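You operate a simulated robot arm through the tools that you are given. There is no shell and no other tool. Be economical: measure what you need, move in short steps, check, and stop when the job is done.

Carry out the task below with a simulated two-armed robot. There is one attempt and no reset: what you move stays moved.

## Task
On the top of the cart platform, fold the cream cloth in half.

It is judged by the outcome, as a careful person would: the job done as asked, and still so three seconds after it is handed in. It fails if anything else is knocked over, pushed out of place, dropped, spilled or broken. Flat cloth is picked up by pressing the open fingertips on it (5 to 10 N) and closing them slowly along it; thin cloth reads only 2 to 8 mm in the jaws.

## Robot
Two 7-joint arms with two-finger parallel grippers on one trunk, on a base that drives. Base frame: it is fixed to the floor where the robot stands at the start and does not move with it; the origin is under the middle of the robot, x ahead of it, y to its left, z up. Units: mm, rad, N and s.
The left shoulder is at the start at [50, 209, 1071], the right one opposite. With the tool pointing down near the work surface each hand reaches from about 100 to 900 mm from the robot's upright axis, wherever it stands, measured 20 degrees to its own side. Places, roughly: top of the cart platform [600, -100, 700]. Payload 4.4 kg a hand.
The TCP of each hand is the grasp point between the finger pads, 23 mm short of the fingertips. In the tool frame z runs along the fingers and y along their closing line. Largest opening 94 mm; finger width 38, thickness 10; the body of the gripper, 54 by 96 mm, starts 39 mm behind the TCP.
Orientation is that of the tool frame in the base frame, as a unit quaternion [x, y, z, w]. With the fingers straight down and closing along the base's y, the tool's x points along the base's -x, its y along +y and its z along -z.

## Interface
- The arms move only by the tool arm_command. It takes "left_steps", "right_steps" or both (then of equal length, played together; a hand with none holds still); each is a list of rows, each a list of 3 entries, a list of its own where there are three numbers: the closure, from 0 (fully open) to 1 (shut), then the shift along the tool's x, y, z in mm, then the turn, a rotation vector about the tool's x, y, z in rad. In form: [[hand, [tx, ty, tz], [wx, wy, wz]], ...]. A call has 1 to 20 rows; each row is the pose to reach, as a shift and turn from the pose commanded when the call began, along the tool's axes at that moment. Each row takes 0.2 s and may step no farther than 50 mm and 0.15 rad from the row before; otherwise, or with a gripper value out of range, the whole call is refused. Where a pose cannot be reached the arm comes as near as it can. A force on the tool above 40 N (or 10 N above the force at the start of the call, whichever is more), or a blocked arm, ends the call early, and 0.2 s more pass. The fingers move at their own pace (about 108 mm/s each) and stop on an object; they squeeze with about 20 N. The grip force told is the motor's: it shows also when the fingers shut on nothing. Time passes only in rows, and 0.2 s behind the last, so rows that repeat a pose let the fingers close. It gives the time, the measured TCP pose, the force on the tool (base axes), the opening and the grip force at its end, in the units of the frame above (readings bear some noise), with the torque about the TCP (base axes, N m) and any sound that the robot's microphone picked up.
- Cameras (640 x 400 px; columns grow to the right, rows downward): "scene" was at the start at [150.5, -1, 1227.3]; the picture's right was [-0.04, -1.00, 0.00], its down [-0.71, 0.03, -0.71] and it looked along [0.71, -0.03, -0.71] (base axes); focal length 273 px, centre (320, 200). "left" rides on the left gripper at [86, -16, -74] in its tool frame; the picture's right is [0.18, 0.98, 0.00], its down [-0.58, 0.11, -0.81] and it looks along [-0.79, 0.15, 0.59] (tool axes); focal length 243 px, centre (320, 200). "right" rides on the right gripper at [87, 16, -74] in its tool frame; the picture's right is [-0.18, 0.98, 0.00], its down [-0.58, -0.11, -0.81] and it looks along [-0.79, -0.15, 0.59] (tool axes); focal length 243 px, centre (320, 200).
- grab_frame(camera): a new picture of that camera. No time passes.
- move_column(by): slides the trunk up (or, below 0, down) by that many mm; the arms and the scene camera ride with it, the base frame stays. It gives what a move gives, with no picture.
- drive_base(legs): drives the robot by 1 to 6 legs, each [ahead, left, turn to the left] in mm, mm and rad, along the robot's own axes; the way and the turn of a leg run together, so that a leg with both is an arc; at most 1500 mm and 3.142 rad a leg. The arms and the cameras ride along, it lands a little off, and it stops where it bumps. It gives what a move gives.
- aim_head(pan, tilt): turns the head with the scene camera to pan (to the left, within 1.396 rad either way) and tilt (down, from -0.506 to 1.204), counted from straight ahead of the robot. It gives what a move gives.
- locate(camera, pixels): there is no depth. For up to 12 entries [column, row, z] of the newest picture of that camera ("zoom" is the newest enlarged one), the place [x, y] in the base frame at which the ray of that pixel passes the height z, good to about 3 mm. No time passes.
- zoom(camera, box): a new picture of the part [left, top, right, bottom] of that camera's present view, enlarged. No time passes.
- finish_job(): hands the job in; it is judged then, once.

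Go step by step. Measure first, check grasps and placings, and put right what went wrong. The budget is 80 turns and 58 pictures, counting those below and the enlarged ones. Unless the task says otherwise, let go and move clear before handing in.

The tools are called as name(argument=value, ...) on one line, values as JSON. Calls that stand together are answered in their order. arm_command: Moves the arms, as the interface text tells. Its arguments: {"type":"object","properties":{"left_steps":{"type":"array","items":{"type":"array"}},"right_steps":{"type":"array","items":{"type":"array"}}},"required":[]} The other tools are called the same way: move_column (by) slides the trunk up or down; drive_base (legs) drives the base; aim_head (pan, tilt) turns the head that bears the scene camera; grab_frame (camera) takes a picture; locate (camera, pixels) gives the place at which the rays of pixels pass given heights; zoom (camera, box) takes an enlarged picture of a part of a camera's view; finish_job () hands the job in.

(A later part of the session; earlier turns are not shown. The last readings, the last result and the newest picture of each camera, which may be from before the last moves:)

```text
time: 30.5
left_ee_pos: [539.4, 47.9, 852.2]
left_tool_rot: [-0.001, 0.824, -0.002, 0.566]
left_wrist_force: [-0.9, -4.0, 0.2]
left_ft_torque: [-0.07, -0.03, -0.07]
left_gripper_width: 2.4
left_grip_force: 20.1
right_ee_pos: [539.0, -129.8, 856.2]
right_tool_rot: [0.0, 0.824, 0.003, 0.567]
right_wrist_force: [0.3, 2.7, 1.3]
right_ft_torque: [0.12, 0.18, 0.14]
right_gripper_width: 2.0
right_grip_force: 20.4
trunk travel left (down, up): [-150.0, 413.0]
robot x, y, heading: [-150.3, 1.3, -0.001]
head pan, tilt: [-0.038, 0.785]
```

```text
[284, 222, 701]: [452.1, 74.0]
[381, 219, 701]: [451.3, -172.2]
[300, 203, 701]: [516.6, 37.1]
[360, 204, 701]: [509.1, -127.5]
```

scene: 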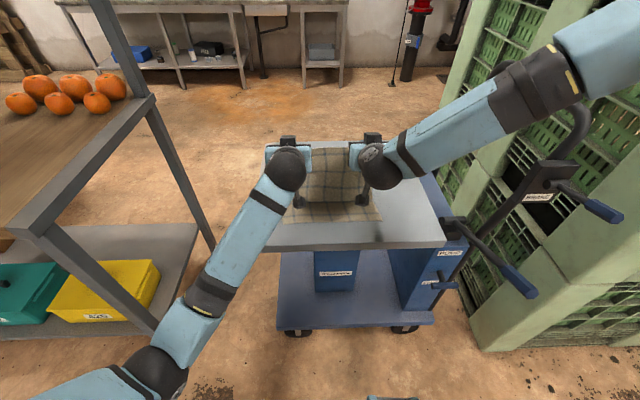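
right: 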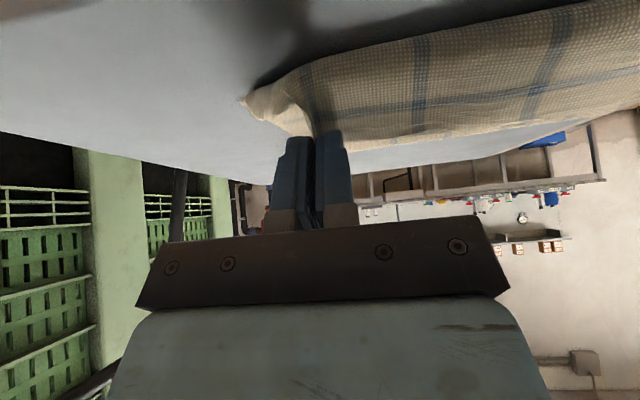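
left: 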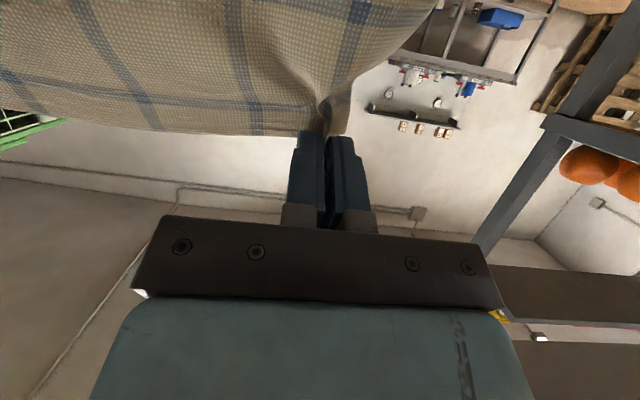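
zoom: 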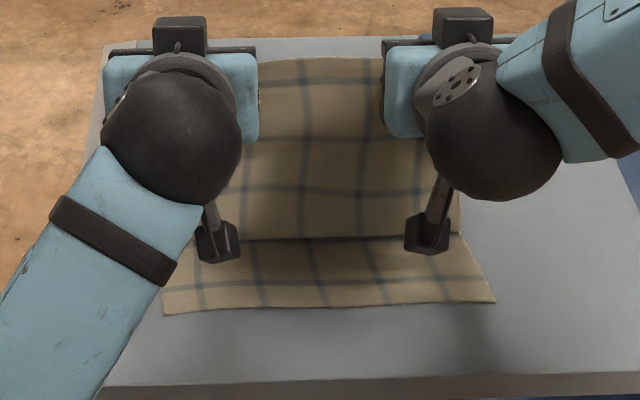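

The near edge lies at x≈450, but the sheet touches down at about x=520, with a crease left near 565 instead of 607. I'll carry the hem forward to peel that crease open.

arm_command(left_steps=[[1, [-7, 0, 18.6], [0, 0, 0]], [1, [-14.5, 0, 37.3], [0, 0, 0]], [1, [-22, 0, 56], [0, 0, 0]], [1, [-29, 0, 74.6], [0, 0, 0]], [1, [-33, 0, 84], [0, 0, 0]]], right_steps=[[1, [-7, 0, 18.6], [0, 0, 0]], [1, [-14.5, 0, 37.3], [0, 0, 0]], [1, [-22, 0, 56], [0, 0, 0]], [1, [-29, 0, 74.6], [0, 0, 0]], [1, [-33, 0, 84], [0, 0, 0]]])

zoom(camera="scene", box=[250, 130, 410, 250])

```text
time: 31.7
left_ee_pos: [630.5, 43.8, 851.6]
left_tool_rot: [0.001, 0.826, -0.001, 0.564]
left_wrist_force: [-0.4, -7.4, 1.4]
left_ft_torque: [-0.15, 0.0, -0.11]
left_gripper_width: 2.2
left_grip_force: 20.1
right_ee_pos: [628.0, -136.4, 850.9]
right_tool_rot: [0.0, 0.825, 0.001, 0.564]
right_wrist_force: [0.1, 6.9, -0.5]
right_ft_torque: [0.13, 0.02, 0.14]
right_gripper_width: 2.3
right_grip_force: 19.7
trunk travel left (down, up): [-150.0, 413.0]
robot x, y, heading: [-148.8, 0.0, 0.003]
head pan, tilt: [-0.038, 0.785]
```

```text
3.33 times, centred on (330, 190) of scene
```

zoom: 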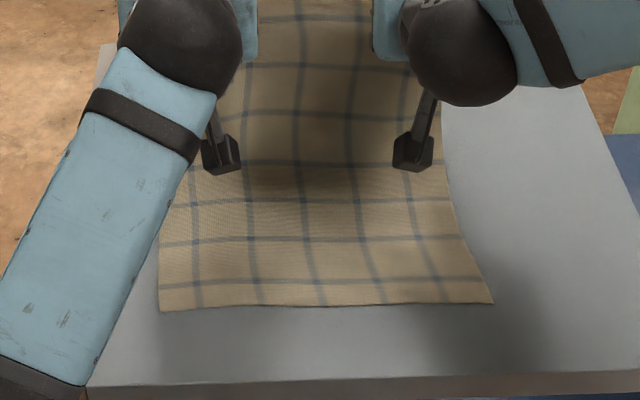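

The crease is gone and the sheet is smooth, lying flat up to about x=600. I'll fold again on a slightly smaller arc with the fingers near horizontal, pausing partway.

arm_command(left_steps=[[1, [10.5, 0, -20], [0, 0, 0]], [1, [21, 0, -40.5], [0, 0, 0]], [1, [33, -1, -62], [0, 0, 0]], [1, [46, -1, -82], [0, 0, 0]], [1, [64, -1, -98], [0, 0, 0]], [1, [83, -2, -112], [0, 0, 0]], [1, [106, -2, -121], [0, 0, 0]], [1, [129, -2, -127], [0, 0, 0]]], right_steps=[[1, [10.5, 0, -20], [0, 0, 0]], [1, [21, 0, -40.5], [0, 0, 0]], [1, [33, -1, -62], [0, 0, 0]], [1, [46, -1, -82], [0, 0, 0]], [1, [64, -1, -98], [0, 0, 0]], [1, [83, -2, -112], [0, 0, 0]], [1, [106, -2, -121], [0, 0, 0]], [1, [129, -2, -127], [0, 0, 0]]])

grab_frame(camera="scene")

zoom(camera="scene", box=[250, 130, 410, 250])

```text
time: 33.1
left_ee_pos: [546.7, 54.1, 911.4]
left_tool_rot: [0.008, 0.784, 0.022, 0.62]
left_wrist_force: [0.4, -0.3, -0.3]
left_ft_torque: [0.02, 0.01, -0.03]
left_gripper_width: 0.0
left_grip_force: 20.2
right_ee_pos: [500.1, -136.2, 830.3]
right_tool_rot: [0.004, 0.828, -0.007, 0.561]
right_wrist_force: [0.4, 0.3, 0.9]
right_ft_torque: [0.01, -0.01, -0.03]
right_gripper_width: 2.4
right_grip_force: 20.1
right hand out of reach, approached as far as the arm can: row 6
trunk travel left (down, up): [-150.0, 413.0]
robot x, y, heading: [-153.5, 1.0, -0.003]
head pan, tilt: [-0.038, 0.785]
stopped in row 6 (left hand): the arm was blocked; the commanded pose is now the measured one
```

```text
27 pictures are left
```

scene: 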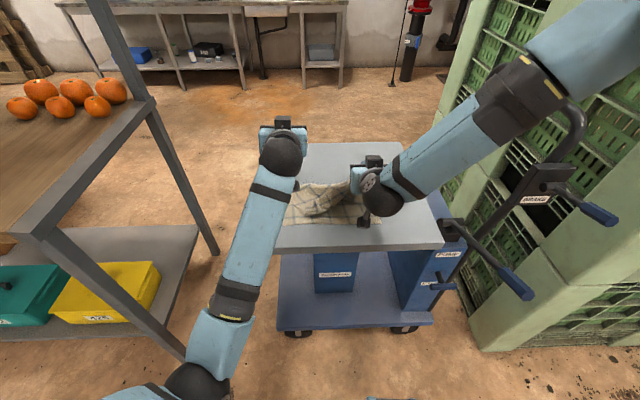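

```text
3.33 times, centred on (330, 190) of scene
```

zoom: 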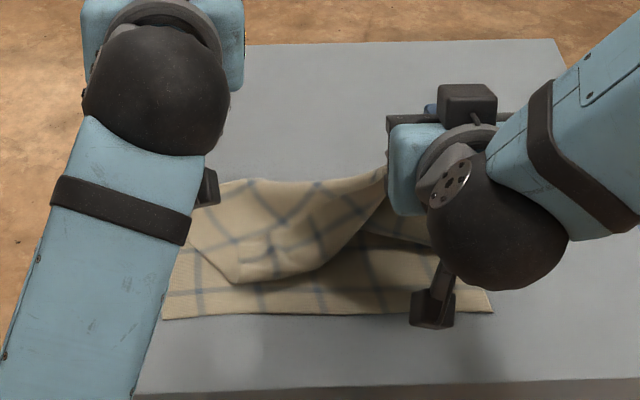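

The left arm reached a limit in row 6 and lost its corner, which dropped onto the bottom layer; the right still holds (2.4 mm). I'll keep the right corner, ease its pitch, lower it, and back the base up for more room.

arm_command(right_steps=[[1, [19, 0, 4.7], [0, 0.08, 0]], [1, [38, 0, 9.4], [0, 0.15, 0]]])

drive_base(legs=[[-40, 0, 0]])

zoom(camera="scene", box=[240, 130, 400, 250])

```text
time: 33.7
left_ee_pos: [545.1, 54.5, 913.3]
left_tool_rot: [0.007, 0.783, 0.022, 0.621]
left_wrist_force: [0.3, -0.3, -0.7]
left_ft_torque: [0.0, 0.03, -0.01]
left_gripper_width: 0.0
left_grip_force: 19.6
right_ee_pos: [496.2, -135.0, 792.7]
right_tool_rot: [0.006, 0.867, -0.007, 0.498]
right_wrist_force: [0.2, 0.5, -0.6]
right_ft_torque: [0.0, 0.03, 0.02]
right_gripper_width: 2.3
right_grip_force: 20.2
trunk travel left (down, up): [-150.0, 413.0]
robot x, y, heading: [-151.8, 0.8, -0.003]
head pan, tilt: [-0.038, 0.785]
```

```text
time: 34.6
left_ee_pos: [505.9, 54.5, 914.8]
left_tool_rot: [0.008, 0.781, 0.02, 0.624]
left_wrist_force: [-0.2, -0.7, 0.3]
left_ft_torque: [0.01, 0.01, -0.01]
left_gripper_width: 0.0
left_grip_force: 20.3
right_ee_pos: [454.9, -136.8, 791.6]
right_tool_rot: [0.006, 0.867, -0.007, 0.498]
right_wrist_force: [0.6, 0.3, 0.8]
right_ft_torque: [-0.02, -0.01, -0.06]
right_gripper_width: 2.3
right_grip_force: 19.6
trunk travel left (down, up): [-150.0, 413.0]
robot x, y, heading: [-190.0, 2.2, -0.001]
head pan, tilt: [-0.038, 0.785]
```

```text
3.33 times, centred on (320, 190) of scene
```

zoom: 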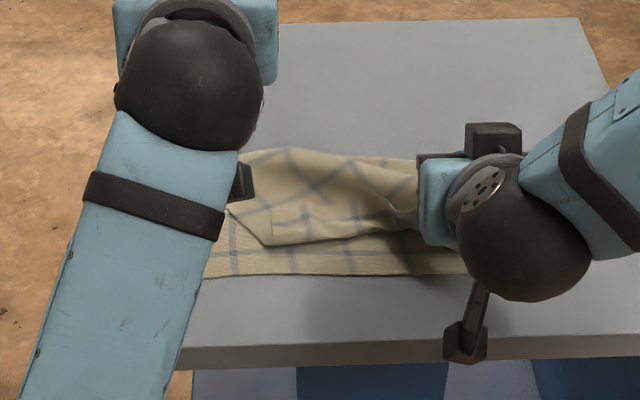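

The top layer is settling over the bottom. I'll lower the right corner and back up 20 mm more to bring it over its mate.

arm_command(right_steps=[[1, [17, 0, 8.4], [0, 0.05, 0]], [1, [34, 0, 17], [0, 0.1, 0]], [1, [50, -2, 25.3], [0, 0.15, 0]]])

drive_base(legs=[[-20, 0, 0]])

zoom(camera="scene", box=[240, 120, 400, 240])

grab_frame(camera="right")

```text
time: 35.4
left_ee_pos: [508.6, 53.2, 909.8]
left_tool_rot: [0.008, 0.783, 0.022, 0.622]
left_wrist_force: [0.0, -1.0, 0.3]
left_ft_torque: [0.02, 0.02, -0.01]
left_gripper_width: 0.0
left_grip_force: 19.6
right_ee_pos: [452.7, -138.9, 732.2]
right_tool_rot: [0.005, 0.902, -0.005, 0.431]
right_wrist_force: [0.4, -0.5, 4.4]
right_ft_torque: [0.03, -0.03, 0.04]
right_gripper_width: 2.4
right_grip_force: 20.2
trunk travel left (down, up): [-150.0, 413.0]
robot x, y, heading: [-191.3, -5.4, -0.004]
head pan, tilt: [-0.038, 0.785]
```

```text
time: 36.1
left_ee_pos: [488.4, 52.8, 911.0]
left_tool_rot: [0.008, 0.782, 0.022, 0.623]
left_wrist_force: [-1.2, 0.8, 0.6]
left_ft_torque: [-0.01, 0.01, 0.02]
left_gripper_width: 0.0
left_grip_force: 20.3
right_ee_pos: [432.3, -137.8, 732.6]
right_tool_rot: [0.006, 0.902, -0.006, 0.432]
right_wrist_force: [0.0, 1.0, 9.2]
right_ft_torque: [0.05, -0.08, -0.04]
right_gripper_width: 2.3
right_grip_force: 20.1
trunk travel left (down, up): [-150.0, 413.0]
robot x, y, heading: [-208.6, 1.4, 0.001]
head pan, tilt: [-0.038, 0.785]
```

```text
3.33 times, centred on (320, 180) of scene
```

zoom: 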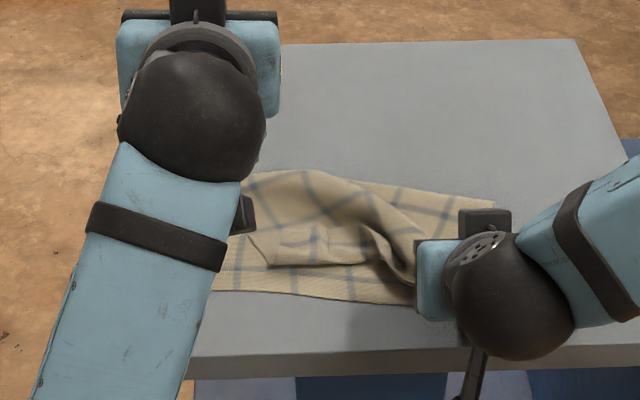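

```text
23 pictures are left
```

right: 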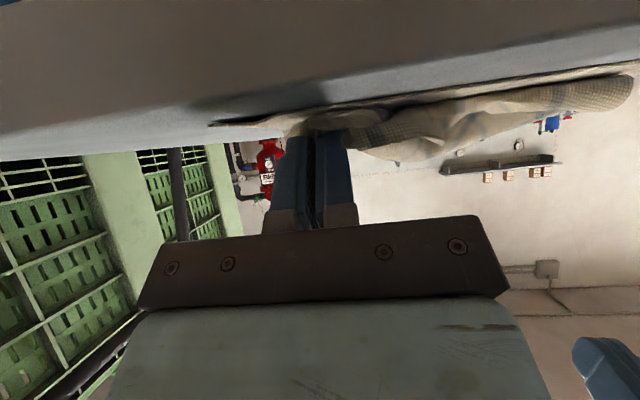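

The right fingertip edge rests on the cloth (9 N) with its corner near its mate. I'll open it there, lift slightly, back away and then assess everything.

arm_command(right_steps=[[0.9, [-1.5, 0, -1], [0, 0, 0]], [0.8, [-1.5, 0, -1], [0, 0, 0]], [0.65, [-1.5, 0, -1], [0, 0, 0]], [0.65, [-3, 0, -3], [0, 0, 0]]])

drive_base(legs=[[-100, 0, 0]])

arm_command(right_steps=[[0.6, [-31, 0, -25], [0, 0.15, 0]], [0.6, [-62, 0, -50], [0, 0.3, 0]], [0.6, [-93, 0, -75], [0, 0.45, 0]], [0.6, [-110, 0, -90], [0, 0.6, 0]]], left_steps=[[0.6, [0, 30, 0], [0, 0.15, 0]], [0.6, [0, 60, 0], [0, 0.3, 0]], [0.6, [0, 90, 0], [0, 0.45, 0]], [0.6, [0, 120, 0], [0, 0.6, 0]]])

grab_frame(camera="scene")

```text
time: 37.1
left_ee_pos: [490.5, 51.4, 906.9]
left_tool_rot: [0.009, 0.783, 0.021, 0.621]
left_wrist_force: [0.0, 0.0, 0.4]
left_ft_torque: [0.01, -0.03, -0.04]
left_gripper_width: 0.2
left_grip_force: 19.7
right_ee_pos: [432.1, -138.8, 732.8]
right_tool_rot: [0.006, 0.902, -0.006, 0.432]
right_wrist_force: [0.4, 0.6, 2.7]
right_ft_torque: [0.03, -0.04, -0.01]
right_gripper_width: 33.0
right_grip_force: 0.1
trunk travel left (down, up): [-150.0, 413.0]
robot x, y, heading: [-206.7, -0.9, -0.001]
head pan, tilt: [-0.038, 0.785]
```

```text
time: 38.3
left_ee_pos: [390.5, 50.8, 908.8]
left_tool_rot: [0.009, 0.783, 0.021, 0.621]
left_wrist_force: [-0.4, -0.7, 0.6]
left_ft_torque: [-0.02, 0.0, -0.03]
left_gripper_width: 0.0
left_grip_force: 19.9
right_ee_pos: [332.3, -137.9, 733.2]
right_tool_rot: [0.005, 0.902, -0.006, 0.432]
right_wrist_force: [-0.5, 0.0, 0.5]
right_ft_torque: [0.04, -0.01, 0.0]
right_gripper_width: 32.9
right_grip_force: 0.1
trunk travel left (down, up): [-150.0, 413.0]
robot x, y, heading: [-307.0, 0.0, -0.001]
head pan, tilt: [-0.038, 0.785]
```

```text
time: 39.3
left_ee_pos: [388.7, 171.6, 911.3]
left_tool_rot: [0.001, 0.932, 0.024, 0.361]
left_wrist_force: [0.3, -0.1, -0.1]
left_ft_torque: [0.0, 0.02, 0.02]
left_gripper_width: 37.4
left_grip_force: 0.1
right_ee_pos: [333.4, -137.3, 873.4]
right_tool_rot: [0.007, 0.989, -0.003, 0.145]
right_wrist_force: [0.2, -0.5, 0.7]
right_ft_torque: [-0.01, 0.01, -0.02]
right_gripper_width: 37.5
right_grip_force: 0.0
trunk travel left (down, up): [-150.0, 413.0]
robot x, y, heading: [-306.7, 0.3, -0.002]
head pan, tilt: [-0.038, 0.785]
```

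```text
22 pictures are left
```

scene: 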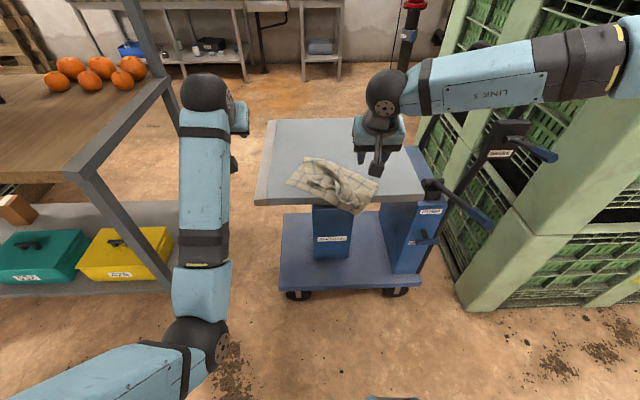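

The cloth was dragged as I backed off and now sits skewed toward the front edge. I'll zoom in.

zoom(camera="scene", box=[250, 110, 430, 230])

locate(camera="zoom", pixels=[[380, 350, 701], [135, 240, 701], [220, 160, 701], [460, 240, 701], [17, 300, 701], [600, 285, 701]])

```text
3.33 times, centred on (340, 170) of scene
```

zoom: 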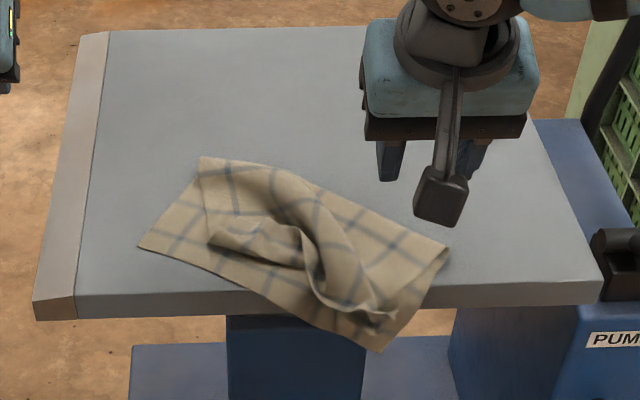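

```text
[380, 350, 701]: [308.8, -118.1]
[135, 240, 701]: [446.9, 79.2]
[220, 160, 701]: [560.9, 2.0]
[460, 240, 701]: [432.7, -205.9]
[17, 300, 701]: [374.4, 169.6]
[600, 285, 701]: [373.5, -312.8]
```

The lower layer's right corner hangs over the front edge. A better plan is to pinch the cloth at both ends of its midline (the 4th of 7 cross stripes), lift it so both halves hang together, and lay it down as one folded piece. I'll look closely for those points.

zoom(camera="scene", box=[284, 152, 388, 217])

```text
6.15 times, centred on (336, 184) of scene
```

zoom: 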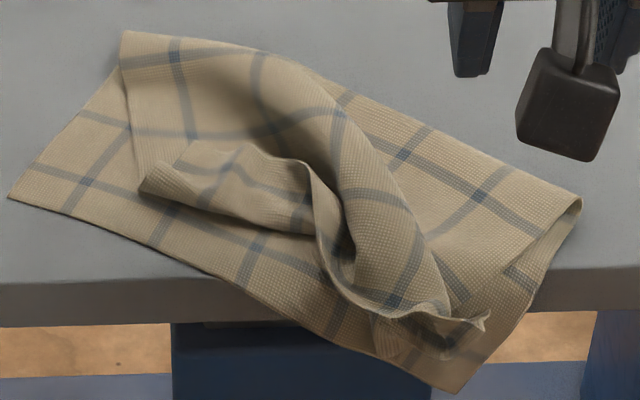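

Near-left corner is at (10,195), the fold runs from (122,40) to (580,200), and the fold is skewed off the midline. I'll first pull the cloth fully back onto the platform by its right fold corner, then unfold it. Locating grasp points.

locate(camera="zoom", pixels=[[580, 200, 705], [540, 205, 705], [560, 195, 705], [10, 195, 701], [122, 40, 701], [485, 320, 705], [445, 392, 701], [480, 195, 705]])

drive_base(legs=[[200, 0, 0]])

arm_command(left_steps=[[0.575, [0, 20, 0], [0, 0.15, 0]], [0.575, [0, 40, 0], [0, 0.3, 0]], [0.575, [0, 60, 0], [0, 0.45, 0]], [0.575, [0, 80, 0], [0, 0.6, 0]], [0.575, [0, 80, 0], [0, 0.739, 0]]], right_steps=[[0.575, [0, 0, 0], [0, 0.1, 0]], [0.575, [0, 0, 0], [0, 0.2, 0]], [0.575, [0, 0, 0], [0, 0.29, 0]], [0.575, [0, 0, 0], [0, 0.29, 0]], [0.575, [0, 0, 0], [0, 0.29, 0]]])

```text
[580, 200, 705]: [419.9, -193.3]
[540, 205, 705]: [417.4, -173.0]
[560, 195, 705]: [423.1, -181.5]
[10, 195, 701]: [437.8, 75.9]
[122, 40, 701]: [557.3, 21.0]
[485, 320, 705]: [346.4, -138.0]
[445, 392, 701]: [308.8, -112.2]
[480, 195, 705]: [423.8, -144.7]
```

```text
time: 40.9
left_ee_pos: [589.0, 167.3, 912.1]
left_tool_rot: [0.003, 0.932, 0.022, 0.363]
left_wrist_force: [0.1, -0.5, 0.6]
left_ft_torque: [-0.04, 0.0, 0.02]
left_gripper_width: 37.7
left_grip_force: 0.1
right_ee_pos: [531.6, -138.5, 872.8]
right_tool_rot: [0.008, 0.989, -0.004, 0.146]
right_wrist_force: [0.6, -0.4, -1.3]
right_ft_torque: [0.01, -0.01, -0.01]
right_gripper_width: 37.7
right_grip_force: 0.0
trunk travel left (down, up): [-150.0, 413.0]
robot x, y, heading: [-111.5, -2.1, -0.001]
head pan, tilt: [-0.038, 0.785]
```

```text
time: 42.1
left_ee_pos: [625.6, 263.7, 892.8]
left_tool_rot: [-0.003, 1.0, 0.021, 0.002]
left_wrist_force: [-0.4, 0.7, 0.3]
left_ft_torque: [0.03, 0.02, 0.01]
left_gripper_width: 40.0
left_grip_force: 0.1
left hand out of reach, approached as far as the arm can: row 4, 5
right_ee_pos: [530.6, -139.8, 873.1]
right_tool_rot: [0.009, 1.0, -0.003, 0.001]
right_wrist_force: [-0.9, -0.8, -1.0]
right_ft_torque: [0.02, 0.0, 0.0]
right_gripper_width: 39.8
right_grip_force: 0.1
trunk travel left (down, up): [-150.0, 413.0]
robot x, y, heading: [-109.7, 0.4, -0.006]
head pan, tilt: [-0.038, 0.785]
```

I'll bring the right hand over the right fold corner at about (418,-165) and lower to near contact.

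arm_command(right_steps=[[0.575, [28, -6, 28], [0, 0, 0]], [0.575, [56, -12, 56], [0, 0, 0]], [0.575, [84, -18, 84], [0, 0, 0]], [0.575, [113, -25, 113], [0, 0, 0]], [0.575, [113, -25, 133], [0, 0, 0]], [0.575, [113, -25, 141], [0, 0, 0]], [0.575, [113, -25, 145], [0, 0, 0]], [0.575, [113, -25, 147], [0, 0, 0]]])

```text
time: 43.9
left_ee_pos: [625.8, 265.0, 892.4]
left_tool_rot: [-0.006, 1.0, 0.022, 0.002]
left_wrist_force: [-0.5, 0.2, -0.9]
left_ft_torque: [-0.01, 0.0, 0.0]
left_gripper_width: 40.2
left_grip_force: 0.2
right_ee_pos: [419.6, -162.5, 725.8]
right_tool_rot: [0.009, 1.0, -0.003, 0.002]
right_wrist_force: [0.3, 0.6, -0.6]
right_ft_torque: [0.05, 0.01, -0.04]
right_gripper_width: 40.0
right_grip_force: 0.1
trunk travel left (down, up): [-150.0, 413.0]
robot x, y, heading: [-107.9, 0.1, -0.002]
head pan, tilt: [-0.038, 0.785]
```

arm_command(right_steps=[[0.575, [0, 0, 1], [0, 0, 0]], [0.575, [0, 0, 2.5], [0, 0, 0]], [0.575, [0, 0, 3.3], [0, 0, 0]]])

```text
time: 44.7
left_ee_pos: [626.0, 265.9, 892.6]
left_tool_rot: [-0.007, 1.0, 0.021, 0.003]
left_wrist_force: [-0.5, -0.1, -0.6]
left_ft_torque: [0.02, 0.01, 0.01]
left_gripper_width: 40.0
left_grip_force: 0.1
right_ee_pos: [419.1, -163.0, 726.1]
right_tool_rot: [0.008, 1.0, -0.003, 0.004]
right_wrist_force: [-1.0, 0.7, 15.2]
right_ft_torque: [-0.01, 0.16, 0.01]
right_gripper_width: 39.9
right_grip_force: 0.1
trunk travel left (down, up): [-150.0, 413.0]
robot x, y, heading: [-107.5, -0.5, -0.002]
head pan, tilt: [-0.038, 0.785]
```

The press is firm (15 N); I'll ease it slightly, close, lift 45 mm, and carry this corner about 170 mm forward so the overhang comes back onto the platform.

arm_command(right_steps=[[0.6, [0, 0, -0.8], [0, 0, 0]], [0.65, [0, 0, -0.8], [0, 0, 0]], [0.7, [0, 0, -0.8], [0, 0, 0]], [0.75, [0, 0, -0.8], [0, 0, 0]], [0.8, [0, 0, -0.8], [0, 0, 0]], [0.85, [0, 0, -0.8], [0, 0, 0]], [0.9, [0, 0, -0.8], [0, 0, 0]], [0.95, [0, 0, -0.8], [0, 0, 0]], [1, [0, 0, -0.8], [0, 0, 0]], [1, [0, 0, -0.8], [0, 0, 0]], [1, [0, 0, -0.8], [0, 0, 0]], [1, [-10, -1, -20], [0, 0, 0]], [1, [-30, -2, -45], [0, 0, 0]], [1, [-60, -4, -60], [0, 0, 0]], [1, [-90, -6, -60], [0, 0, 0]], [1, [-120, -8, -60], [0, 0, 0]], [1, [-150, -10, -60], [0, 0, 0]], [1, [-175, -12, -60], [0, 0, 0]]])

zoom(camera="scene", box=[240, 130, 440, 260])

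```text
time: 48.5
left_ee_pos: [625.8, 265.1, 891.4]
left_tool_rot: [-0.006, 1.0, 0.022, 0.002]
left_wrist_force: [0.8, 0.1, -0.5]
left_ft_torque: [0.0, -0.01, 0.04]
left_gripper_width: 39.9
left_grip_force: 0.0
right_ee_pos: [594.2, -177.6, 783.8]
right_tool_rot: [0.009, 1.0, -0.002, 0.001]
right_wrist_force: [0.5, -0.8, 0.9]
right_ft_torque: [-0.02, -0.03, 0.02]
right_gripper_width: 3.5
right_grip_force: 20.2
trunk travel left (down, up): [-150.0, 413.0]
robot x, y, heading: [-114.9, -1.4, -0.009]
head pan, tilt: [-0.038, 0.785]
```

```text
3.08 times, centred on (340, 195) of scene
```

zoom: 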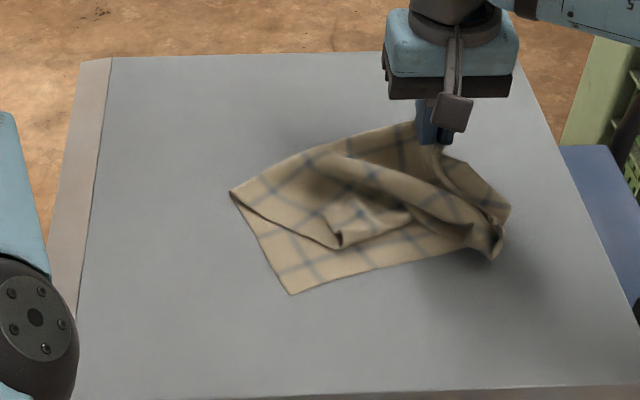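

All the cloth is back on the platform. I'll lay this corner down a bit further forward and release it.

arm_command(right_steps=[[1, [-20, -8, 15], [0, 0, 0]], [1, [-35, -15, 35], [0, 0, 0]], [1, [-45, -20, 53], [0, 0, 0]], [0.8, [-45, -20, 53], [0, 0, 0]], [0.6, [-45, -20, 53], [0, 0, 0]], [0.5, [-45, -20, 50], [0, 0, 0]], [0.5, [-45, -20, 20], [0, 0, 0]], [0.5, [-45, -20, -30], [0, 0, 0]], [0.5, [-70, -40, -65], [0, 0, 0]], [0.5, [-80, -80, -90], [0, 0, 0]]])

zoom(camera="scene", box=[290, 160, 420, 241])

```text
time: 50.7
left_ee_pos: [625.8, 264.9, 893.7]
left_tool_rot: [-0.007, 1.0, 0.023, 0.002]
left_wrist_force: [0.1, -0.1, -0.9]
left_ft_torque: [0.01, 0.0, 0.02]
left_gripper_width: 40.1
left_grip_force: 0.1
right_ee_pos: [670.3, -260.6, 874.4]
right_tool_rot: [0.009, 1.0, -0.003, 0.002]
right_wrist_force: [0.4, 0.5, -0.4]
right_ft_torque: [0.02, 0.02, 0.0]
right_gripper_width: 47.1
right_grip_force: 0.1
trunk travel left (down, up): [-150.0, 413.0]
robot x, y, heading: [-110.2, 4.2, -0.002]
head pan, tilt: [-0.038, 0.785]
```

```text
4.92 times, centred on (355, 200) of scene
```

zoom: 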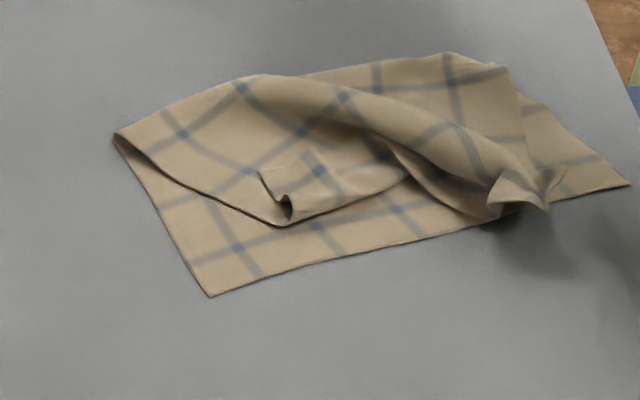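

The lower layer lies neatly, with its near hem from (210,296) to (630,186). The top layer's corners are at (285,215) and (535,195). I'll locate them to grasp and unfold.

locate(camera="zoom", pixels=[[210, 296, 701], [630, 186, 701], [115, 140, 701], [525, 72, 701], [285, 222, 703], [265, 185, 715], [400, 160, 705], [545, 208, 715], [510, 195, 715]])

```text
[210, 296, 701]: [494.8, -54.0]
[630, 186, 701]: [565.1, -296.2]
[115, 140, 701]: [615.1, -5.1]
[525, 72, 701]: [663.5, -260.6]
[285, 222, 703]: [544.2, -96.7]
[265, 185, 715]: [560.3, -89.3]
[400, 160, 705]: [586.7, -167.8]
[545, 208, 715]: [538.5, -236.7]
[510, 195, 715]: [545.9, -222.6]
```

Both top corners stand slightly up. I'll bring both hands over them, with tips a few mm above the surface so only the upper layer is pinched.

arm_command(left_steps=[[0.5, [8.2, -40.3, 13], [0.01, 0, 0]], [0.5, [16.4, -80.6, 26], [0.02, 0, 0]], [0.5, [24.6, -121, 39], [0.03, 0, 0]], [0.5, [32.8, -161, 52], [0.044, 0, 0]], [0.5, [41, -201.5, 65], [0.044, 0, 0]], [0.5, [49.2, -242, 78], [0.044, 0, 0]], [0.5, [57.4, -282, 91], [0.044, 0, 0]], [0.5, [65.6, -322, 104], [0.044, 0, 0]], [0.5, [74, -363, 117], [0.044, 0, 0]], [0.5, [74, -363, 117], [0.044, 0, 0]]], right_steps=[[0.5, [14, 3, 13], [0, 0, 0]], [0.5, [28, 6, 26], [0, 0, 0]], [0.5, [42, 9, 39], [0, 0, 0]], [0.5, [56, 12, 52], [0, 0, 0]], [0.5, [70, 15, 65], [0, 0, 0]], [0.5, [84, 18, 78], [0, 0, 0]], [0.5, [98, 22, 91], [0, 0, 0]], [0.5, [114, 26, 102], [0, 0, 0]], [0.5, [129, 30, 114], [0, 0, 0]], [0.5, [129, 30, 114], [0, 0, 0]]])

grab_frame(camera="left")

grab_frame(camera="right")

```text
time: 53.1
left_ee_pos: [580.5, -56.2, 766.0]
left_tool_rot: [-0.027, 0.999, 0.014, 0.016]
left_wrist_force: [0.8, -0.4, -0.3]
left_ft_torque: [-0.02, -0.02, 0.02]
left_gripper_width: 47.0
left_grip_force: 0.0
left hand out of reach, approached as far as the arm can: row 1, 2, 3, 4, 5, 6
right_ee_pos: [542.2, -228.0, 759.2]
right_tool_rot: [0.009, 1.0, -0.003, 0.001]
right_wrist_force: [-0.3, 1.1, 0.4]
right_ft_torque: [-0.02, 0.01, -0.01]
right_gripper_width: 46.7
right_grip_force: 0.0
trunk travel left (down, up): [-150.0, 413.0]
robot x, y, heading: [-113.4, -2.3, -0.006]
head pan, tilt: [-0.038, 0.785]
stopped in row 10 (left hand): the arm was blocked; the commanded pose is now the measured one
```

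```text
17 pictures are left
```

left: 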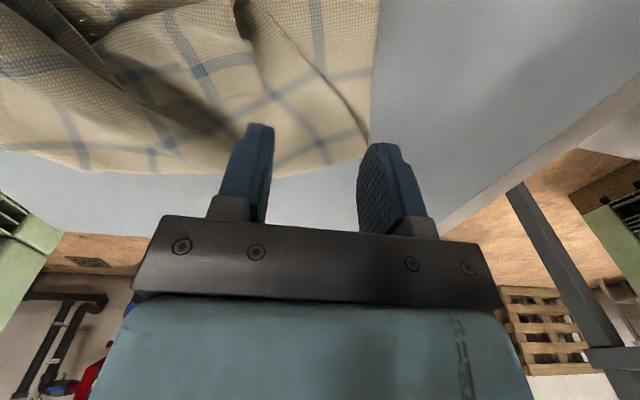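

```text
16 pictures are left
```

right: 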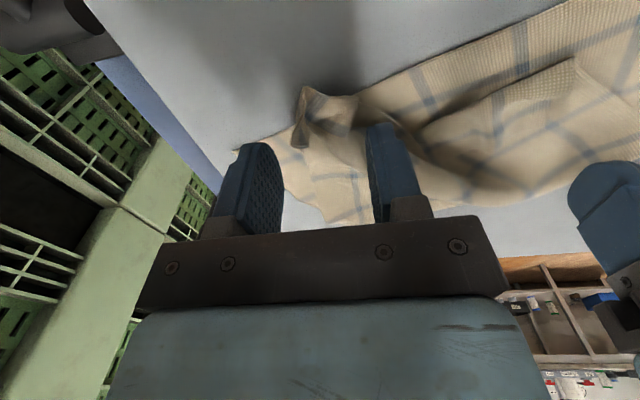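

The left arm stopped short at (580,-56). The right hand is well placed: the corner bunch is at (325,110) in its view. I'll do the right corner first, checking its location.

locate(camera="right", pixels=[[325, 110, 715], [310, 140, 705], [350, 110, 715], [500, 125, 710]])

arm_command(left_steps=[[0.5, [0, 20, -30], [0, 0, 0]], [0.5, [0, 50, -60], [0, 0, 0]], [0.5, [0, 90, -80], [0, 0, 0]], [0.5, [0, 130, -100], [0, 0, 0]]])

```text
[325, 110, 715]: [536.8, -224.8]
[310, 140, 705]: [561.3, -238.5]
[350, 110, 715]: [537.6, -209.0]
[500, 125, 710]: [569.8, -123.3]
```

```text
time: 54.1
left_ee_pos: [616.2, 81.3, 828.7]
left_tool_rot: [-0.035, 0.999, 0.024, 0.016]
left_wrist_force: [0.3, -0.3, 0.8]
left_ft_torque: [0.01, 0.01, -0.02]
left_gripper_width: 47.2
left_grip_force: 0.0
left hand out of reach, approached as far as the arm can: row 2, 3, 4
right_ee_pos: [541.8, -225.9, 760.4]
right_tool_rot: [0.009, 1.0, -0.002, 0.0]
right_wrist_force: [-0.4, -0.3, -0.1]
right_ft_torque: [0.01, 0.0, 0.01]
right_gripper_width: 47.0
right_grip_force: 0.0
trunk travel left (down, up): [-150.0, 413.0]
robot x, y, heading: [-111.6, -0.3, 0.0]
head pan, tilt: [-0.038, 0.785]
```

Closing the right hand on the raised corner, then I'll lift and carry it forward to unfold that side.

arm_command(right_steps=[[0.5, [3, 0, 15], [0, 0, 0]], [0.5, [3, 0, 27], [0, 0, 0]], [0.5, [3, 0, 31], [0, 0, 0]], [0.7, [3, 0, 31], [0, 0, 0]], [0.9, [3, 0, 31], [0, 0, 0]], [1, [3, 0, 31], [0, 0, 0]], [1, [3, 0, 31], [0, 0, 0]], [1, [0, 0, 0], [0, 0, 0]], [1, [-10, 0, -40], [0, 0, 0]], [1, [-40, 0, -70], [0, 0, 0]], [1, [-80, 3, -80], [0, 0, 0]], [1, [-120, 6, -80], [0, 0, 0]], [1, [-160, 10, -65], [0, 0, 0]], [1, [-195, 13, -40], [0, 0, 0]], [1, [-220, 16, -15], [0, 0, 0]], [1, [-225, 16, -10], [0, 0, 0]]])

zoom(camera="scene", box=[240, 130, 440, 260])

```text
time: 57.5
left_ee_pos: [616.6, 80.9, 832.8]
left_tool_rot: [-0.035, 0.999, 0.021, 0.018]
left_wrist_force: [-0.6, -0.6, 0.2]
left_ft_torque: [-0.04, 0.01, 0.0]
left_gripper_width: 47.1
left_grip_force: 0.1
right_ee_pos: [745.7, -215.4, 778.5]
right_tool_rot: [0.009, 1.0, -0.003, 0.001]
right_wrist_force: [0.6, 0.2, 0.1]
right_ft_torque: [-0.05, -0.01, 0.04]
right_gripper_width: 3.8
right_grip_force: 19.9
right hand out of reach, approached as far as the arm can: row 15, 16
trunk travel left (down, up): [-150.0, 413.0]
robot x, y, heading: [-111.5, -0.3, -0.004]
head pan, tilt: [-0.038, 0.785]
```

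```text
3.08 times, centred on (340, 195) of scene
```

zoom: 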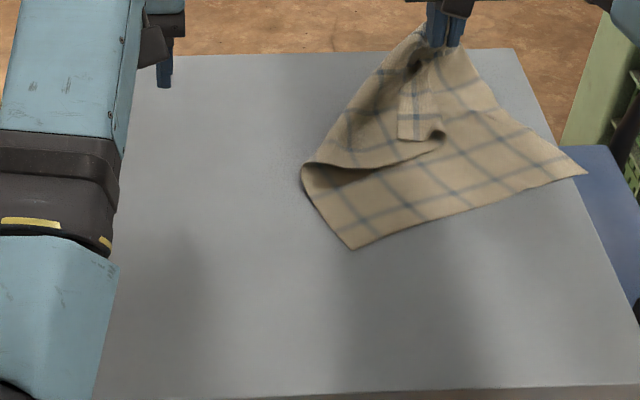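

The right side is unfolding, but the near-right corner is at the platform's right edge. I'll draw the held corner 110 mm to the left to bring the cloth inward, then set it down.

arm_command(right_steps=[[1, [0, 22, 0], [0, 0, 0]], [1, [0, 44, 0], [0, 0, 0]], [1, [0, 66, 5], [0, 0, 0]], [1, [0, 88, 15], [0, 0, 0]], [1, [0, 110, 25], [0, 0, 0]], [1, [0, 115, 40], [0, 0, 0]], [1, [0, 115, 50], [0, 0, 0]], [0.8, [0, 115, 51], [0, 0, 0]], [0.55, [0, 115, 51], [0, 0, 0]], [0.5, [0, 115, 51], [0, 0, 0]], [0.5, [0, 115, 20], [0, 0, 0]], [0.5, [0, 100, -30], [0, 0, 0]], [0.5, [0, 55, -50], [0, 0, 0]], [0.5, [0, 10, -70], [0, 0, 0]], [0.5, [0, -40, -80], [0, 0, 0]]])

zoom(camera="scene", box=[260, 130, 440, 250])

```text
refused: row 12 steps farther than a row can; nothing moved
```

```text
3.33 times, centred on (350, 190) of scene
```

zoom: 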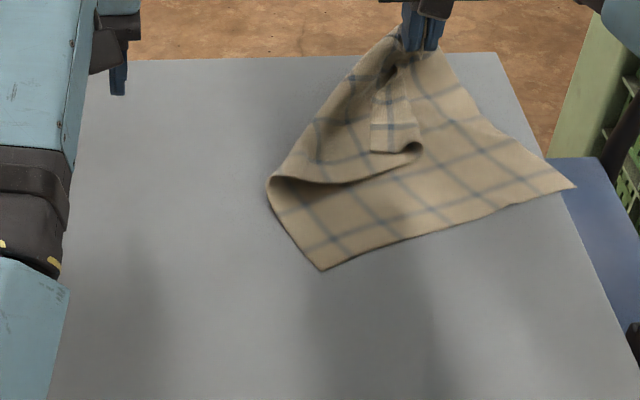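

Row 12 was too long a step, so nothing moved. I'll resend it with shorter steps.

arm_command(right_steps=[[1, [0, 22, 0], [0, 0, 0]], [1, [0, 44, 0], [0, 0, 0]], [1, [0, 66, 5], [0, 0, 0]], [1, [0, 88, 15], [0, 0, 0]], [1, [0, 110, 25], [0, 0, 0]], [1, [0, 115, 40], [0, 0, 0]], [1, [0, 115, 50], [0, 0, 0]], [0.8, [0, 115, 51], [0, 0, 0]], [0.55, [0, 115, 51], [0, 0, 0]], [0.5, [0, 115, 51], [0, 0, 0]], [0.5, [0, 115, 20], [0, 0, 0]], [0.5, [0, 105, -20], [0, 0, 0]], [0.5, [0, 65, -45], [0, 0, 0]], [0.5, [0, 25, -65], [0, 0, 0]], [0.5, [0, -20, -80], [0, 0, 0]]])

zoom(camera="scene", box=[260, 130, 440, 250])

```text
time: 60.7
left_ee_pos: [616.4, 78.9, 833.0]
left_tool_rot: [-0.035, 0.999, 0.022, 0.018]
left_wrist_force: [-0.5, 0.3, 0.1]
left_ft_torque: [0.01, -0.02, -0.01]
left_gripper_width: 47.1
left_grip_force: 0.1
right_ee_pos: [746.9, -236.2, 857.1]
right_tool_rot: [0.008, 1.0, -0.002, 0.001]
right_wrist_force: [-0.3, -0.5, -0.4]
right_ft_torque: [0.03, 0.03, 0.01]
right_gripper_width: 47.1
right_grip_force: 0.0
right hand out of reach, approached as far as the arm can: row 2, 3, 4, 5, 6, 7, 8, 9, 10, 11, 12, 13
trunk travel left (down, up): [-150.0, 413.0]
robot x, y, heading: [-106.2, 2.0, -0.006]
head pan, tilt: [-0.038, 0.785]
```

```text
3.33 times, centred on (350, 190) of scene
```

zoom: 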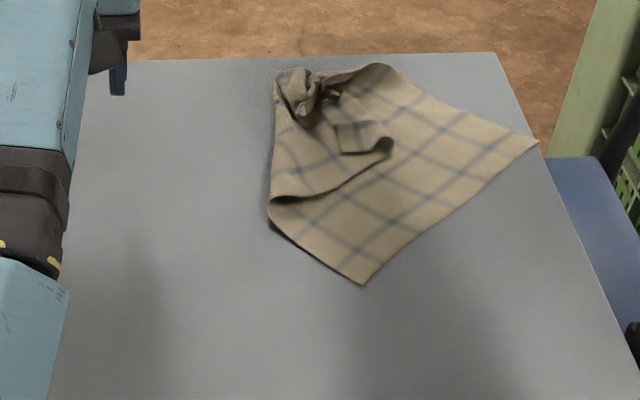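

The reach was short because the base is too far back. The top-left corner is the curl at (385,148) and the top-right corner is bunched at (300,95). I'll locate these points, then drive forward.

locate(camera="zoom", pixels=[[362, 285, 701], [538, 142, 701], [268, 207, 703], [380, 65, 703], [375, 150, 708], [388, 145, 712], [345, 140, 708], [300, 100, 715], [325, 92, 715], [280, 75, 703]])

drive_base(legs=[[100, 0, 0]])

```text
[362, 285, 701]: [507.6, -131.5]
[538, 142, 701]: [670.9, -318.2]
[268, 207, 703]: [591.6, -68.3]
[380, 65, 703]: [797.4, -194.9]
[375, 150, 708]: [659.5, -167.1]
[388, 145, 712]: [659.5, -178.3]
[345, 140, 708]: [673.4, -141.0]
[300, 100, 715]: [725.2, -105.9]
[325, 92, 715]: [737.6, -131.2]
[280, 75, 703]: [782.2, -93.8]
```

```text
time: 61.8
left_ee_pos: [717.9, 79.6, 833.1]
left_tool_rot: [-0.035, 0.999, 0.021, 0.017]
left_wrist_force: [0.2, 0.1, 0.4]
left_ft_torque: [0.02, 0.0, 0.03]
left_gripper_width: 46.9
left_grip_force: 0.0
right_ee_pos: [848.0, -235.3, 855.9]
right_tool_rot: [0.008, 1.0, -0.002, 0.001]
right_wrist_force: [0.8, 0.3, -0.9]
right_ft_torque: [0.03, 0.02, -0.01]
right_gripper_width: 47.1
right_grip_force: 0.1
trunk travel left (down, up): [-150.0, 413.0]
robot x, y, heading: [-6.2, -0.8, -0.007]
head pan, tilt: [-0.038, 0.785]
```

I'll use the right hand for the top-left curl at (660,-172): pinch it, then carry it to about (725,50) to unfold the left side. The left hand moves aside meanwhile.

arm_command(right_steps=[[0.5, [38, 13, 19], [0, 0, 0]], [0.5, [76, 26, 38], [0, 0, 0]], [0.5, [114, 39, 57], [0, 0, 0]], [0.5, [151, 51, 76], [0, 0, 0]], [0.5, [188, 63, 96], [0, 0, 0]], [0.5, [188, 63, 118], [0, 0, 0]], [0.5, [188, 63, 128.5], [0, 0, 0]], [0.5, [188, 63, 128.5], [0, 0, 0]], [0.7, [188, 63, 128.5], [0, 0, 0]], [0.9, [188, 63, 128.5], [0, 0, 0]], [1, [188, 63, 128.5], [0, 0, 0]], [1, [188, 63, 128.5], [0, 0, 0]], [1, [186, 65, 105], [0, 0, 0]], [1, [180, 75, 75], [0, 0, 0]], [1, [170, 110, 65], [0, 0, 0]]], left_steps=[[0.5, [0, 35, 0], [0, 0, 0]], [0.5, [0, 70, 0], [0, 0, 0]], [0.5, [0, 105, 0], [0, 0, 0]], [0.5, [0, 140, 0], [0, 0, 0]], [0.5, [0, 175, 0], [0, 0, 0]], [0.5, [0, 175, 0], [0, 0, 0]], [0.5, [0, 175, 0], [0, 0, 0]], [0.5, [0, 175, 0], [0, 0, 0]], [0.5, [0, 175, 0], [0, 0, 0]], [0.5, [0, 175, 0], [0, 0, 0]], [0.5, [0, 175, 0], [0, 0, 0]], [0.5, [0, 175, 0], [0, 0, 0]], [0.5, [0, 175, 0], [0, 0, 0]], [0.5, [0, 175, 0], [0, 0, 0]], [0.5, [0, 175, 0], [0, 0, 0]]])

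zoom(camera="scene", box=[240, 150, 440, 290])

```text
time: 65.0
left_ee_pos: [705.9, 254.8, 839.6]
left_tool_rot: [-0.036, 0.999, 0.021, 0.018]
left_wrist_force: [0.1, -0.4, 0.2]
left_ft_torque: [0.0, -0.03, 0.05]
left_gripper_width: 46.9
left_grip_force: 0.0
right_ee_pos: [679.1, -122.7, 792.8]
right_tool_rot: [0.007, 1.0, -0.004, 0.002]
right_wrist_force: [-0.1, 0.3, -0.4]
right_ft_torque: [0.01, 0.02, -0.02]
right_gripper_width: 2.4
right_grip_force: 19.8
trunk travel left (down, up): [-150.0, 413.0]
robot x, y, heading: [-5.3, 1.3, -0.002]
head pan, tilt: [-0.038, 0.785]
```

```text
2.86 times, centred on (340, 220) of scene
```

zoom: 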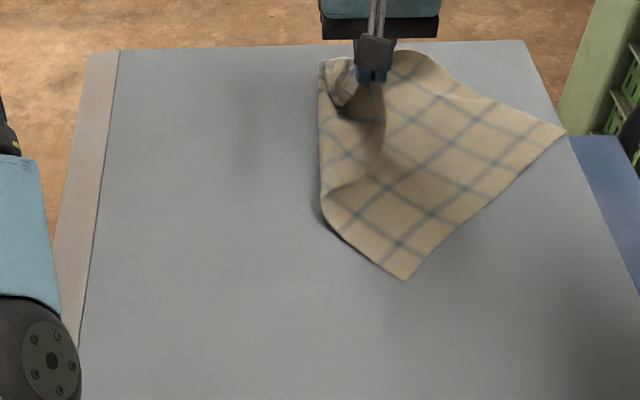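

The right hand has the top-left corner (2.4 mm). I'll carry it left to (670,110), set it down and release.

arm_command(right_steps=[[1, [2, 39, 0], [0, 0, 0]], [1, [4, 78, 0], [0, 0, 0]], [1, [6, 117, 0], [0, 0, 0]], [1, [7, 156, 5], [0, 0, 0]], [1, [8, 195, 20], [0, 0, 0]], [1, [9, 220, 40], [0, 0, 0]], [1, [9, 233, 60], [0, 0, 0]], [1, [9, 233, 66], [0, 0, 0]], [0.8, [9, 233, 66], [0, 0, 0]], [0.55, [9, 233, 66], [0, 0, 0]], [0.5, [9, 233, 60], [0, 0, 0]], [0.5, [9, 233, 20], [0, 0, 0]], [0.5, [9, 220, -25], [0, 0, 0]], [0.5, [9, 175, -40], [0, 0, 0]], [0.5, [9, 130, -50], [0, 0, 0]], [0.5, [9, 85, -60], [0, 0, 0]], [0.5, [9, 37, -65], [0, 0, 0]], [0.5, [9, -10, -70], [0, 0, 0]], [0.5, [9, -57, -75], [0, 0, 0]], [0.5, [9, -100, -80], [0, 0, 0]]])

zoom(camera="scene", box=[240, 140, 440, 280])

```text
time: 69.2
left_ee_pos: [704.8, 253.0, 841.2]
left_tool_rot: [-0.035, 0.999, 0.021, 0.019]
left_wrist_force: [0.9, -0.5, -0.5]
left_ft_torque: [0.04, 0.02, -0.01]
left_gripper_width: 47.0
left_grip_force: 0.1
right_ee_pos: [668.4, -222.3, 870.4]
right_tool_rot: [0.009, 1.0, -0.003, 0.003]
right_wrist_force: [0.4, -0.6, -1.1]
right_ft_torque: [0.04, 0.02, -0.03]
right_gripper_width: 47.0
right_grip_force: 0.1
trunk travel left (down, up): [-150.0, 413.0]
robot x, y, heading: [-9.0, -0.1, -0.002]
head pan, tilt: [-0.038, 0.785]
```

```text
2.86 times, centred on (340, 210) of scene
```

zoom: 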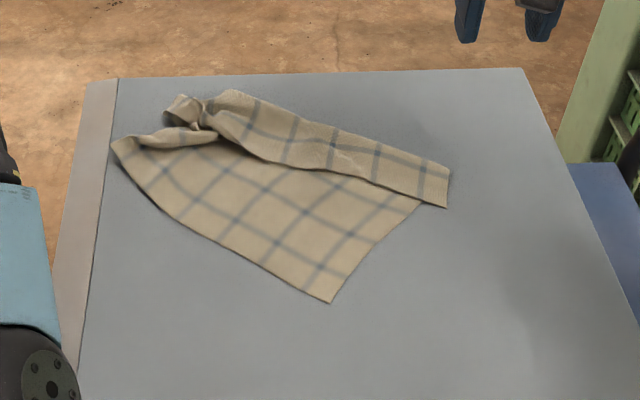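

The cloth is now mostly open, apart from a strip along its right side that is flipped inward (corner at (445,205)). I'll locate points so I can flip that corner back out.

locate(camera="zoom", pixels=[[330, 302, 701], [115, 140, 701], [447, 207, 703], [450, 168, 703], [420, 200, 702], [280, 162, 703], [215, 135, 705], [220, 92, 705], [180, 100, 715]])

```text
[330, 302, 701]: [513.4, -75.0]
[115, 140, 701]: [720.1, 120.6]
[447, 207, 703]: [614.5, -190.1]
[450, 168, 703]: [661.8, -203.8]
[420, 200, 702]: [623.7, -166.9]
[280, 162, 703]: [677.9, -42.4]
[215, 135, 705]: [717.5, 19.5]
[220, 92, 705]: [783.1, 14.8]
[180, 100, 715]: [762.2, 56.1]
```

The corner to flip is at (614,-190). I'll move the right hand there with a narrow opening and lower to near contact.

arm_command(right_steps=[[0.745, [17, 14, 37], [0, 0, 0]], [0.745, [34, 28, 74], [0, 0, 0]], [0.745, [50, 42, 110], [0, 0, 0]], [0.745, [50, 42, 130], [0, 0, 0]], [0.745, [50, 42, 140], [0, 0, 0]], [0.745, [50, 42, 145], [0, 0, 0]], [0.745, [50, 42, 146.5], [0, 0, 0]], [0.745, [50, 42, 148], [0, 0, 0]]])

```text
time: 71.0
left_ee_pos: [701.4, 255.3, 845.0]
left_tool_rot: [-0.036, 0.999, 0.02, 0.022]
left_wrist_force: [0.2, 0.0, -0.1]
left_ft_torque: [-0.01, 0.01, 0.02]
left_gripper_width: 47.0
left_grip_force: 0.1
right_ee_pos: [617.9, -179.8, 730.8]
right_tool_rot: [0.009, 1.0, -0.005, 0.006]
right_wrist_force: [-0.3, -0.1, 0.5]
right_ft_torque: [0.01, 0.0, -0.02]
right_gripper_width: 24.3
right_grip_force: 0.1
trunk travel left (down, up): [-150.0, 413.0]
robot x, y, heading: [-10.1, -1.0, -0.002]
head pan, tilt: [-0.038, 0.785]
```

The hand sits at 730.8 with no contact yet, so I'll go lower.

arm_command(right_steps=[[0.745, [0, 0, 1], [0, 0, 0]], [0.745, [0, 0, 2], [0, 0, 0]]])

```text
time: 71.6
left_ee_pos: [701.3, 255.7, 844.5]
left_tool_rot: [-0.035, 0.999, 0.019, 0.022]
left_wrist_force: [-0.5, -0.6, 0.3]
left_ft_torque: [-0.01, -0.03, 0.03]
left_gripper_width: 46.9
left_grip_force: 0.0
right_ee_pos: [617.7, -180.3, 730.1]
right_tool_rot: [0.009, 1.0, -0.005, 0.007]
right_wrist_force: [-0.2, -0.5, 0.4]
right_ft_torque: [-0.01, -0.03, 0.0]
right_gripper_width: 24.0
right_grip_force: 0.0
trunk travel left (down, up): [-150.0, 413.0]
robot x, y, heading: [-8.4, -4.1, -0.006]
head pan, tilt: [-0.038, 0.785]
```

The arm isn't following the last few millimetres and there is no tool force. I'll check whether the right elbow is touching something.

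aim_head(pan=-0.9, tilt=0.6)

grab_frame(camera="scene")

aim_head(pan=-0.038, tilt=0.785)

```text
time: 72.8
left_ee_pos: [700.7, 257.0, 845.1]
left_tool_rot: [-0.034, 0.999, 0.019, 0.023]
left_wrist_force: [0.3, -0.6, 0.2]
left_ft_torque: [0.0, 0.0, -0.04]
left_gripper_width: 46.9
left_grip_force: 0.0
right_ee_pos: [619.0, -178.0, 731.2]
right_tool_rot: [0.008, 1.0, -0.005, 0.007]
right_wrist_force: [-0.3, 0.2, -0.5]
right_ft_torque: [0.01, -0.02, -0.01]
right_gripper_width: 24.0
right_grip_force: 0.0
trunk travel left (down, up): [-150.0, 413.0]
robot x, y, heading: [-9.4, 0.2, -0.001]
head pan, tilt: [-0.901, 0.6]
```

```text
10 pictures are left
```

scene: 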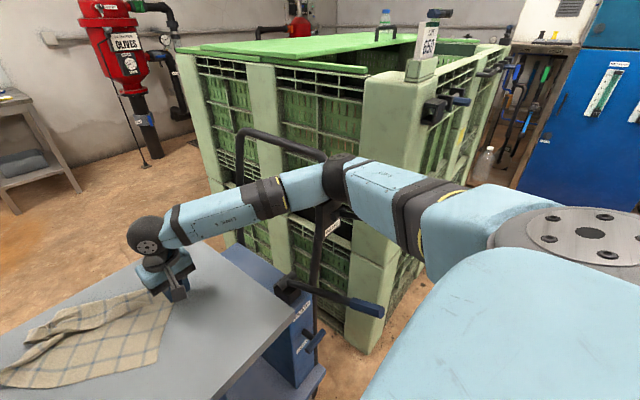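

```text
time: 74.0
left_ee_pos: [702.5, 256.0, 844.6]
left_tool_rot: [-0.036, 0.999, 0.02, 0.022]
left_wrist_force: [0.3, 0.3, 0.0]
left_ft_torque: [0.01, 0.03, -0.01]
left_gripper_width: 47.1
left_grip_force: 0.1
right_ee_pos: [619.1, -179.1, 730.3]
right_tool_rot: [0.009, 1.0, -0.006, 0.008]
right_wrist_force: [-0.8, -0.2, 0.5]
right_ft_torque: [-0.04, 0.03, 0.01]
right_gripper_width: 24.0
right_grip_force: 0.0
trunk travel left (down, up): [-150.0, 413.0]
robot x, y, heading: [-8.4, -2.2, -0.006]
head pan, tilt: [-0.038, 0.785]
```

The right elbow appears to be resting on the cart's handle bar. I'll lift the hand, back the base up 100 mm to where this reach worked before, and come down again.

arm_command(right_steps=[[0.745, [0, 0, -25], [0, 0, 0]], [0.745, [0, 0, -60], [0, 0, 0]]])

drive_base(legs=[[-100, 0, 0]])

zoom(camera="scene", box=[240, 120, 440, 260])

```text
time: 74.6
left_ee_pos: [701.7, 254.3, 843.5]
left_tool_rot: [-0.035, 0.999, 0.021, 0.021]
left_wrist_force: [0.2, -0.6, -0.9]
left_ft_torque: [0.0, 0.02, -0.01]
left_gripper_width: 47.1
left_grip_force: 0.0
right_ee_pos: [615.2, -177.0, 781.5]
right_tool_rot: [0.008, 1.0, -0.004, 0.002]
right_wrist_force: [0.9, 0.2, 0.4]
right_ft_torque: [0.01, -0.03, -0.01]
right_gripper_width: 24.1
right_grip_force: 0.0
trunk travel left (down, up): [-150.0, 413.0]
robot x, y, heading: [-9.3, 2.5, -0.001]
head pan, tilt: [-0.038, 0.785]
```

```text
time: 75.2
left_ee_pos: [701.3, 255.4, 842.7]
left_tool_rot: [-0.035, 0.999, 0.021, 0.019]
left_wrist_force: [0.5, 0.1, 0.1]
left_ft_torque: [0.02, -0.01, 0.01]
left_gripper_width: 47.0
left_grip_force: 0.1
right_ee_pos: [613.7, -179.0, 782.0]
right_tool_rot: [0.009, 1.0, -0.003, 0.001]
right_wrist_force: [0.0, 0.0, 0.4]
right_ft_torque: [0.01, -0.02, 0.04]
right_gripper_width: 24.1
right_grip_force: 0.0
trunk travel left (down, up): [-150.0, 413.0]
robot x, y, heading: [-8.1, 4.4, -0.001]
head pan, tilt: [-0.038, 0.785]
stopped in leg 1: the robot was blocked; the commanded pose is now the measured one
```

```text
2.86 times, centred on (340, 190) of scene
```

zoom: 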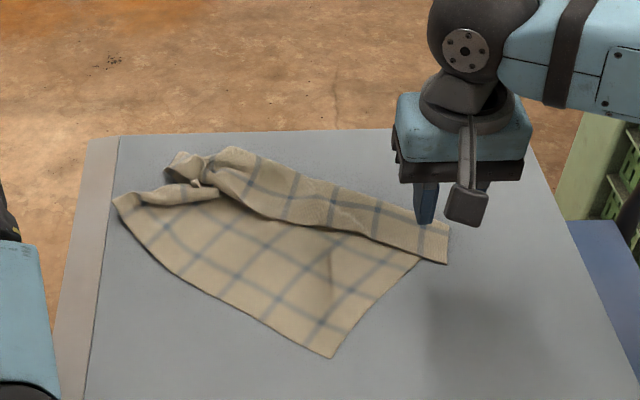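

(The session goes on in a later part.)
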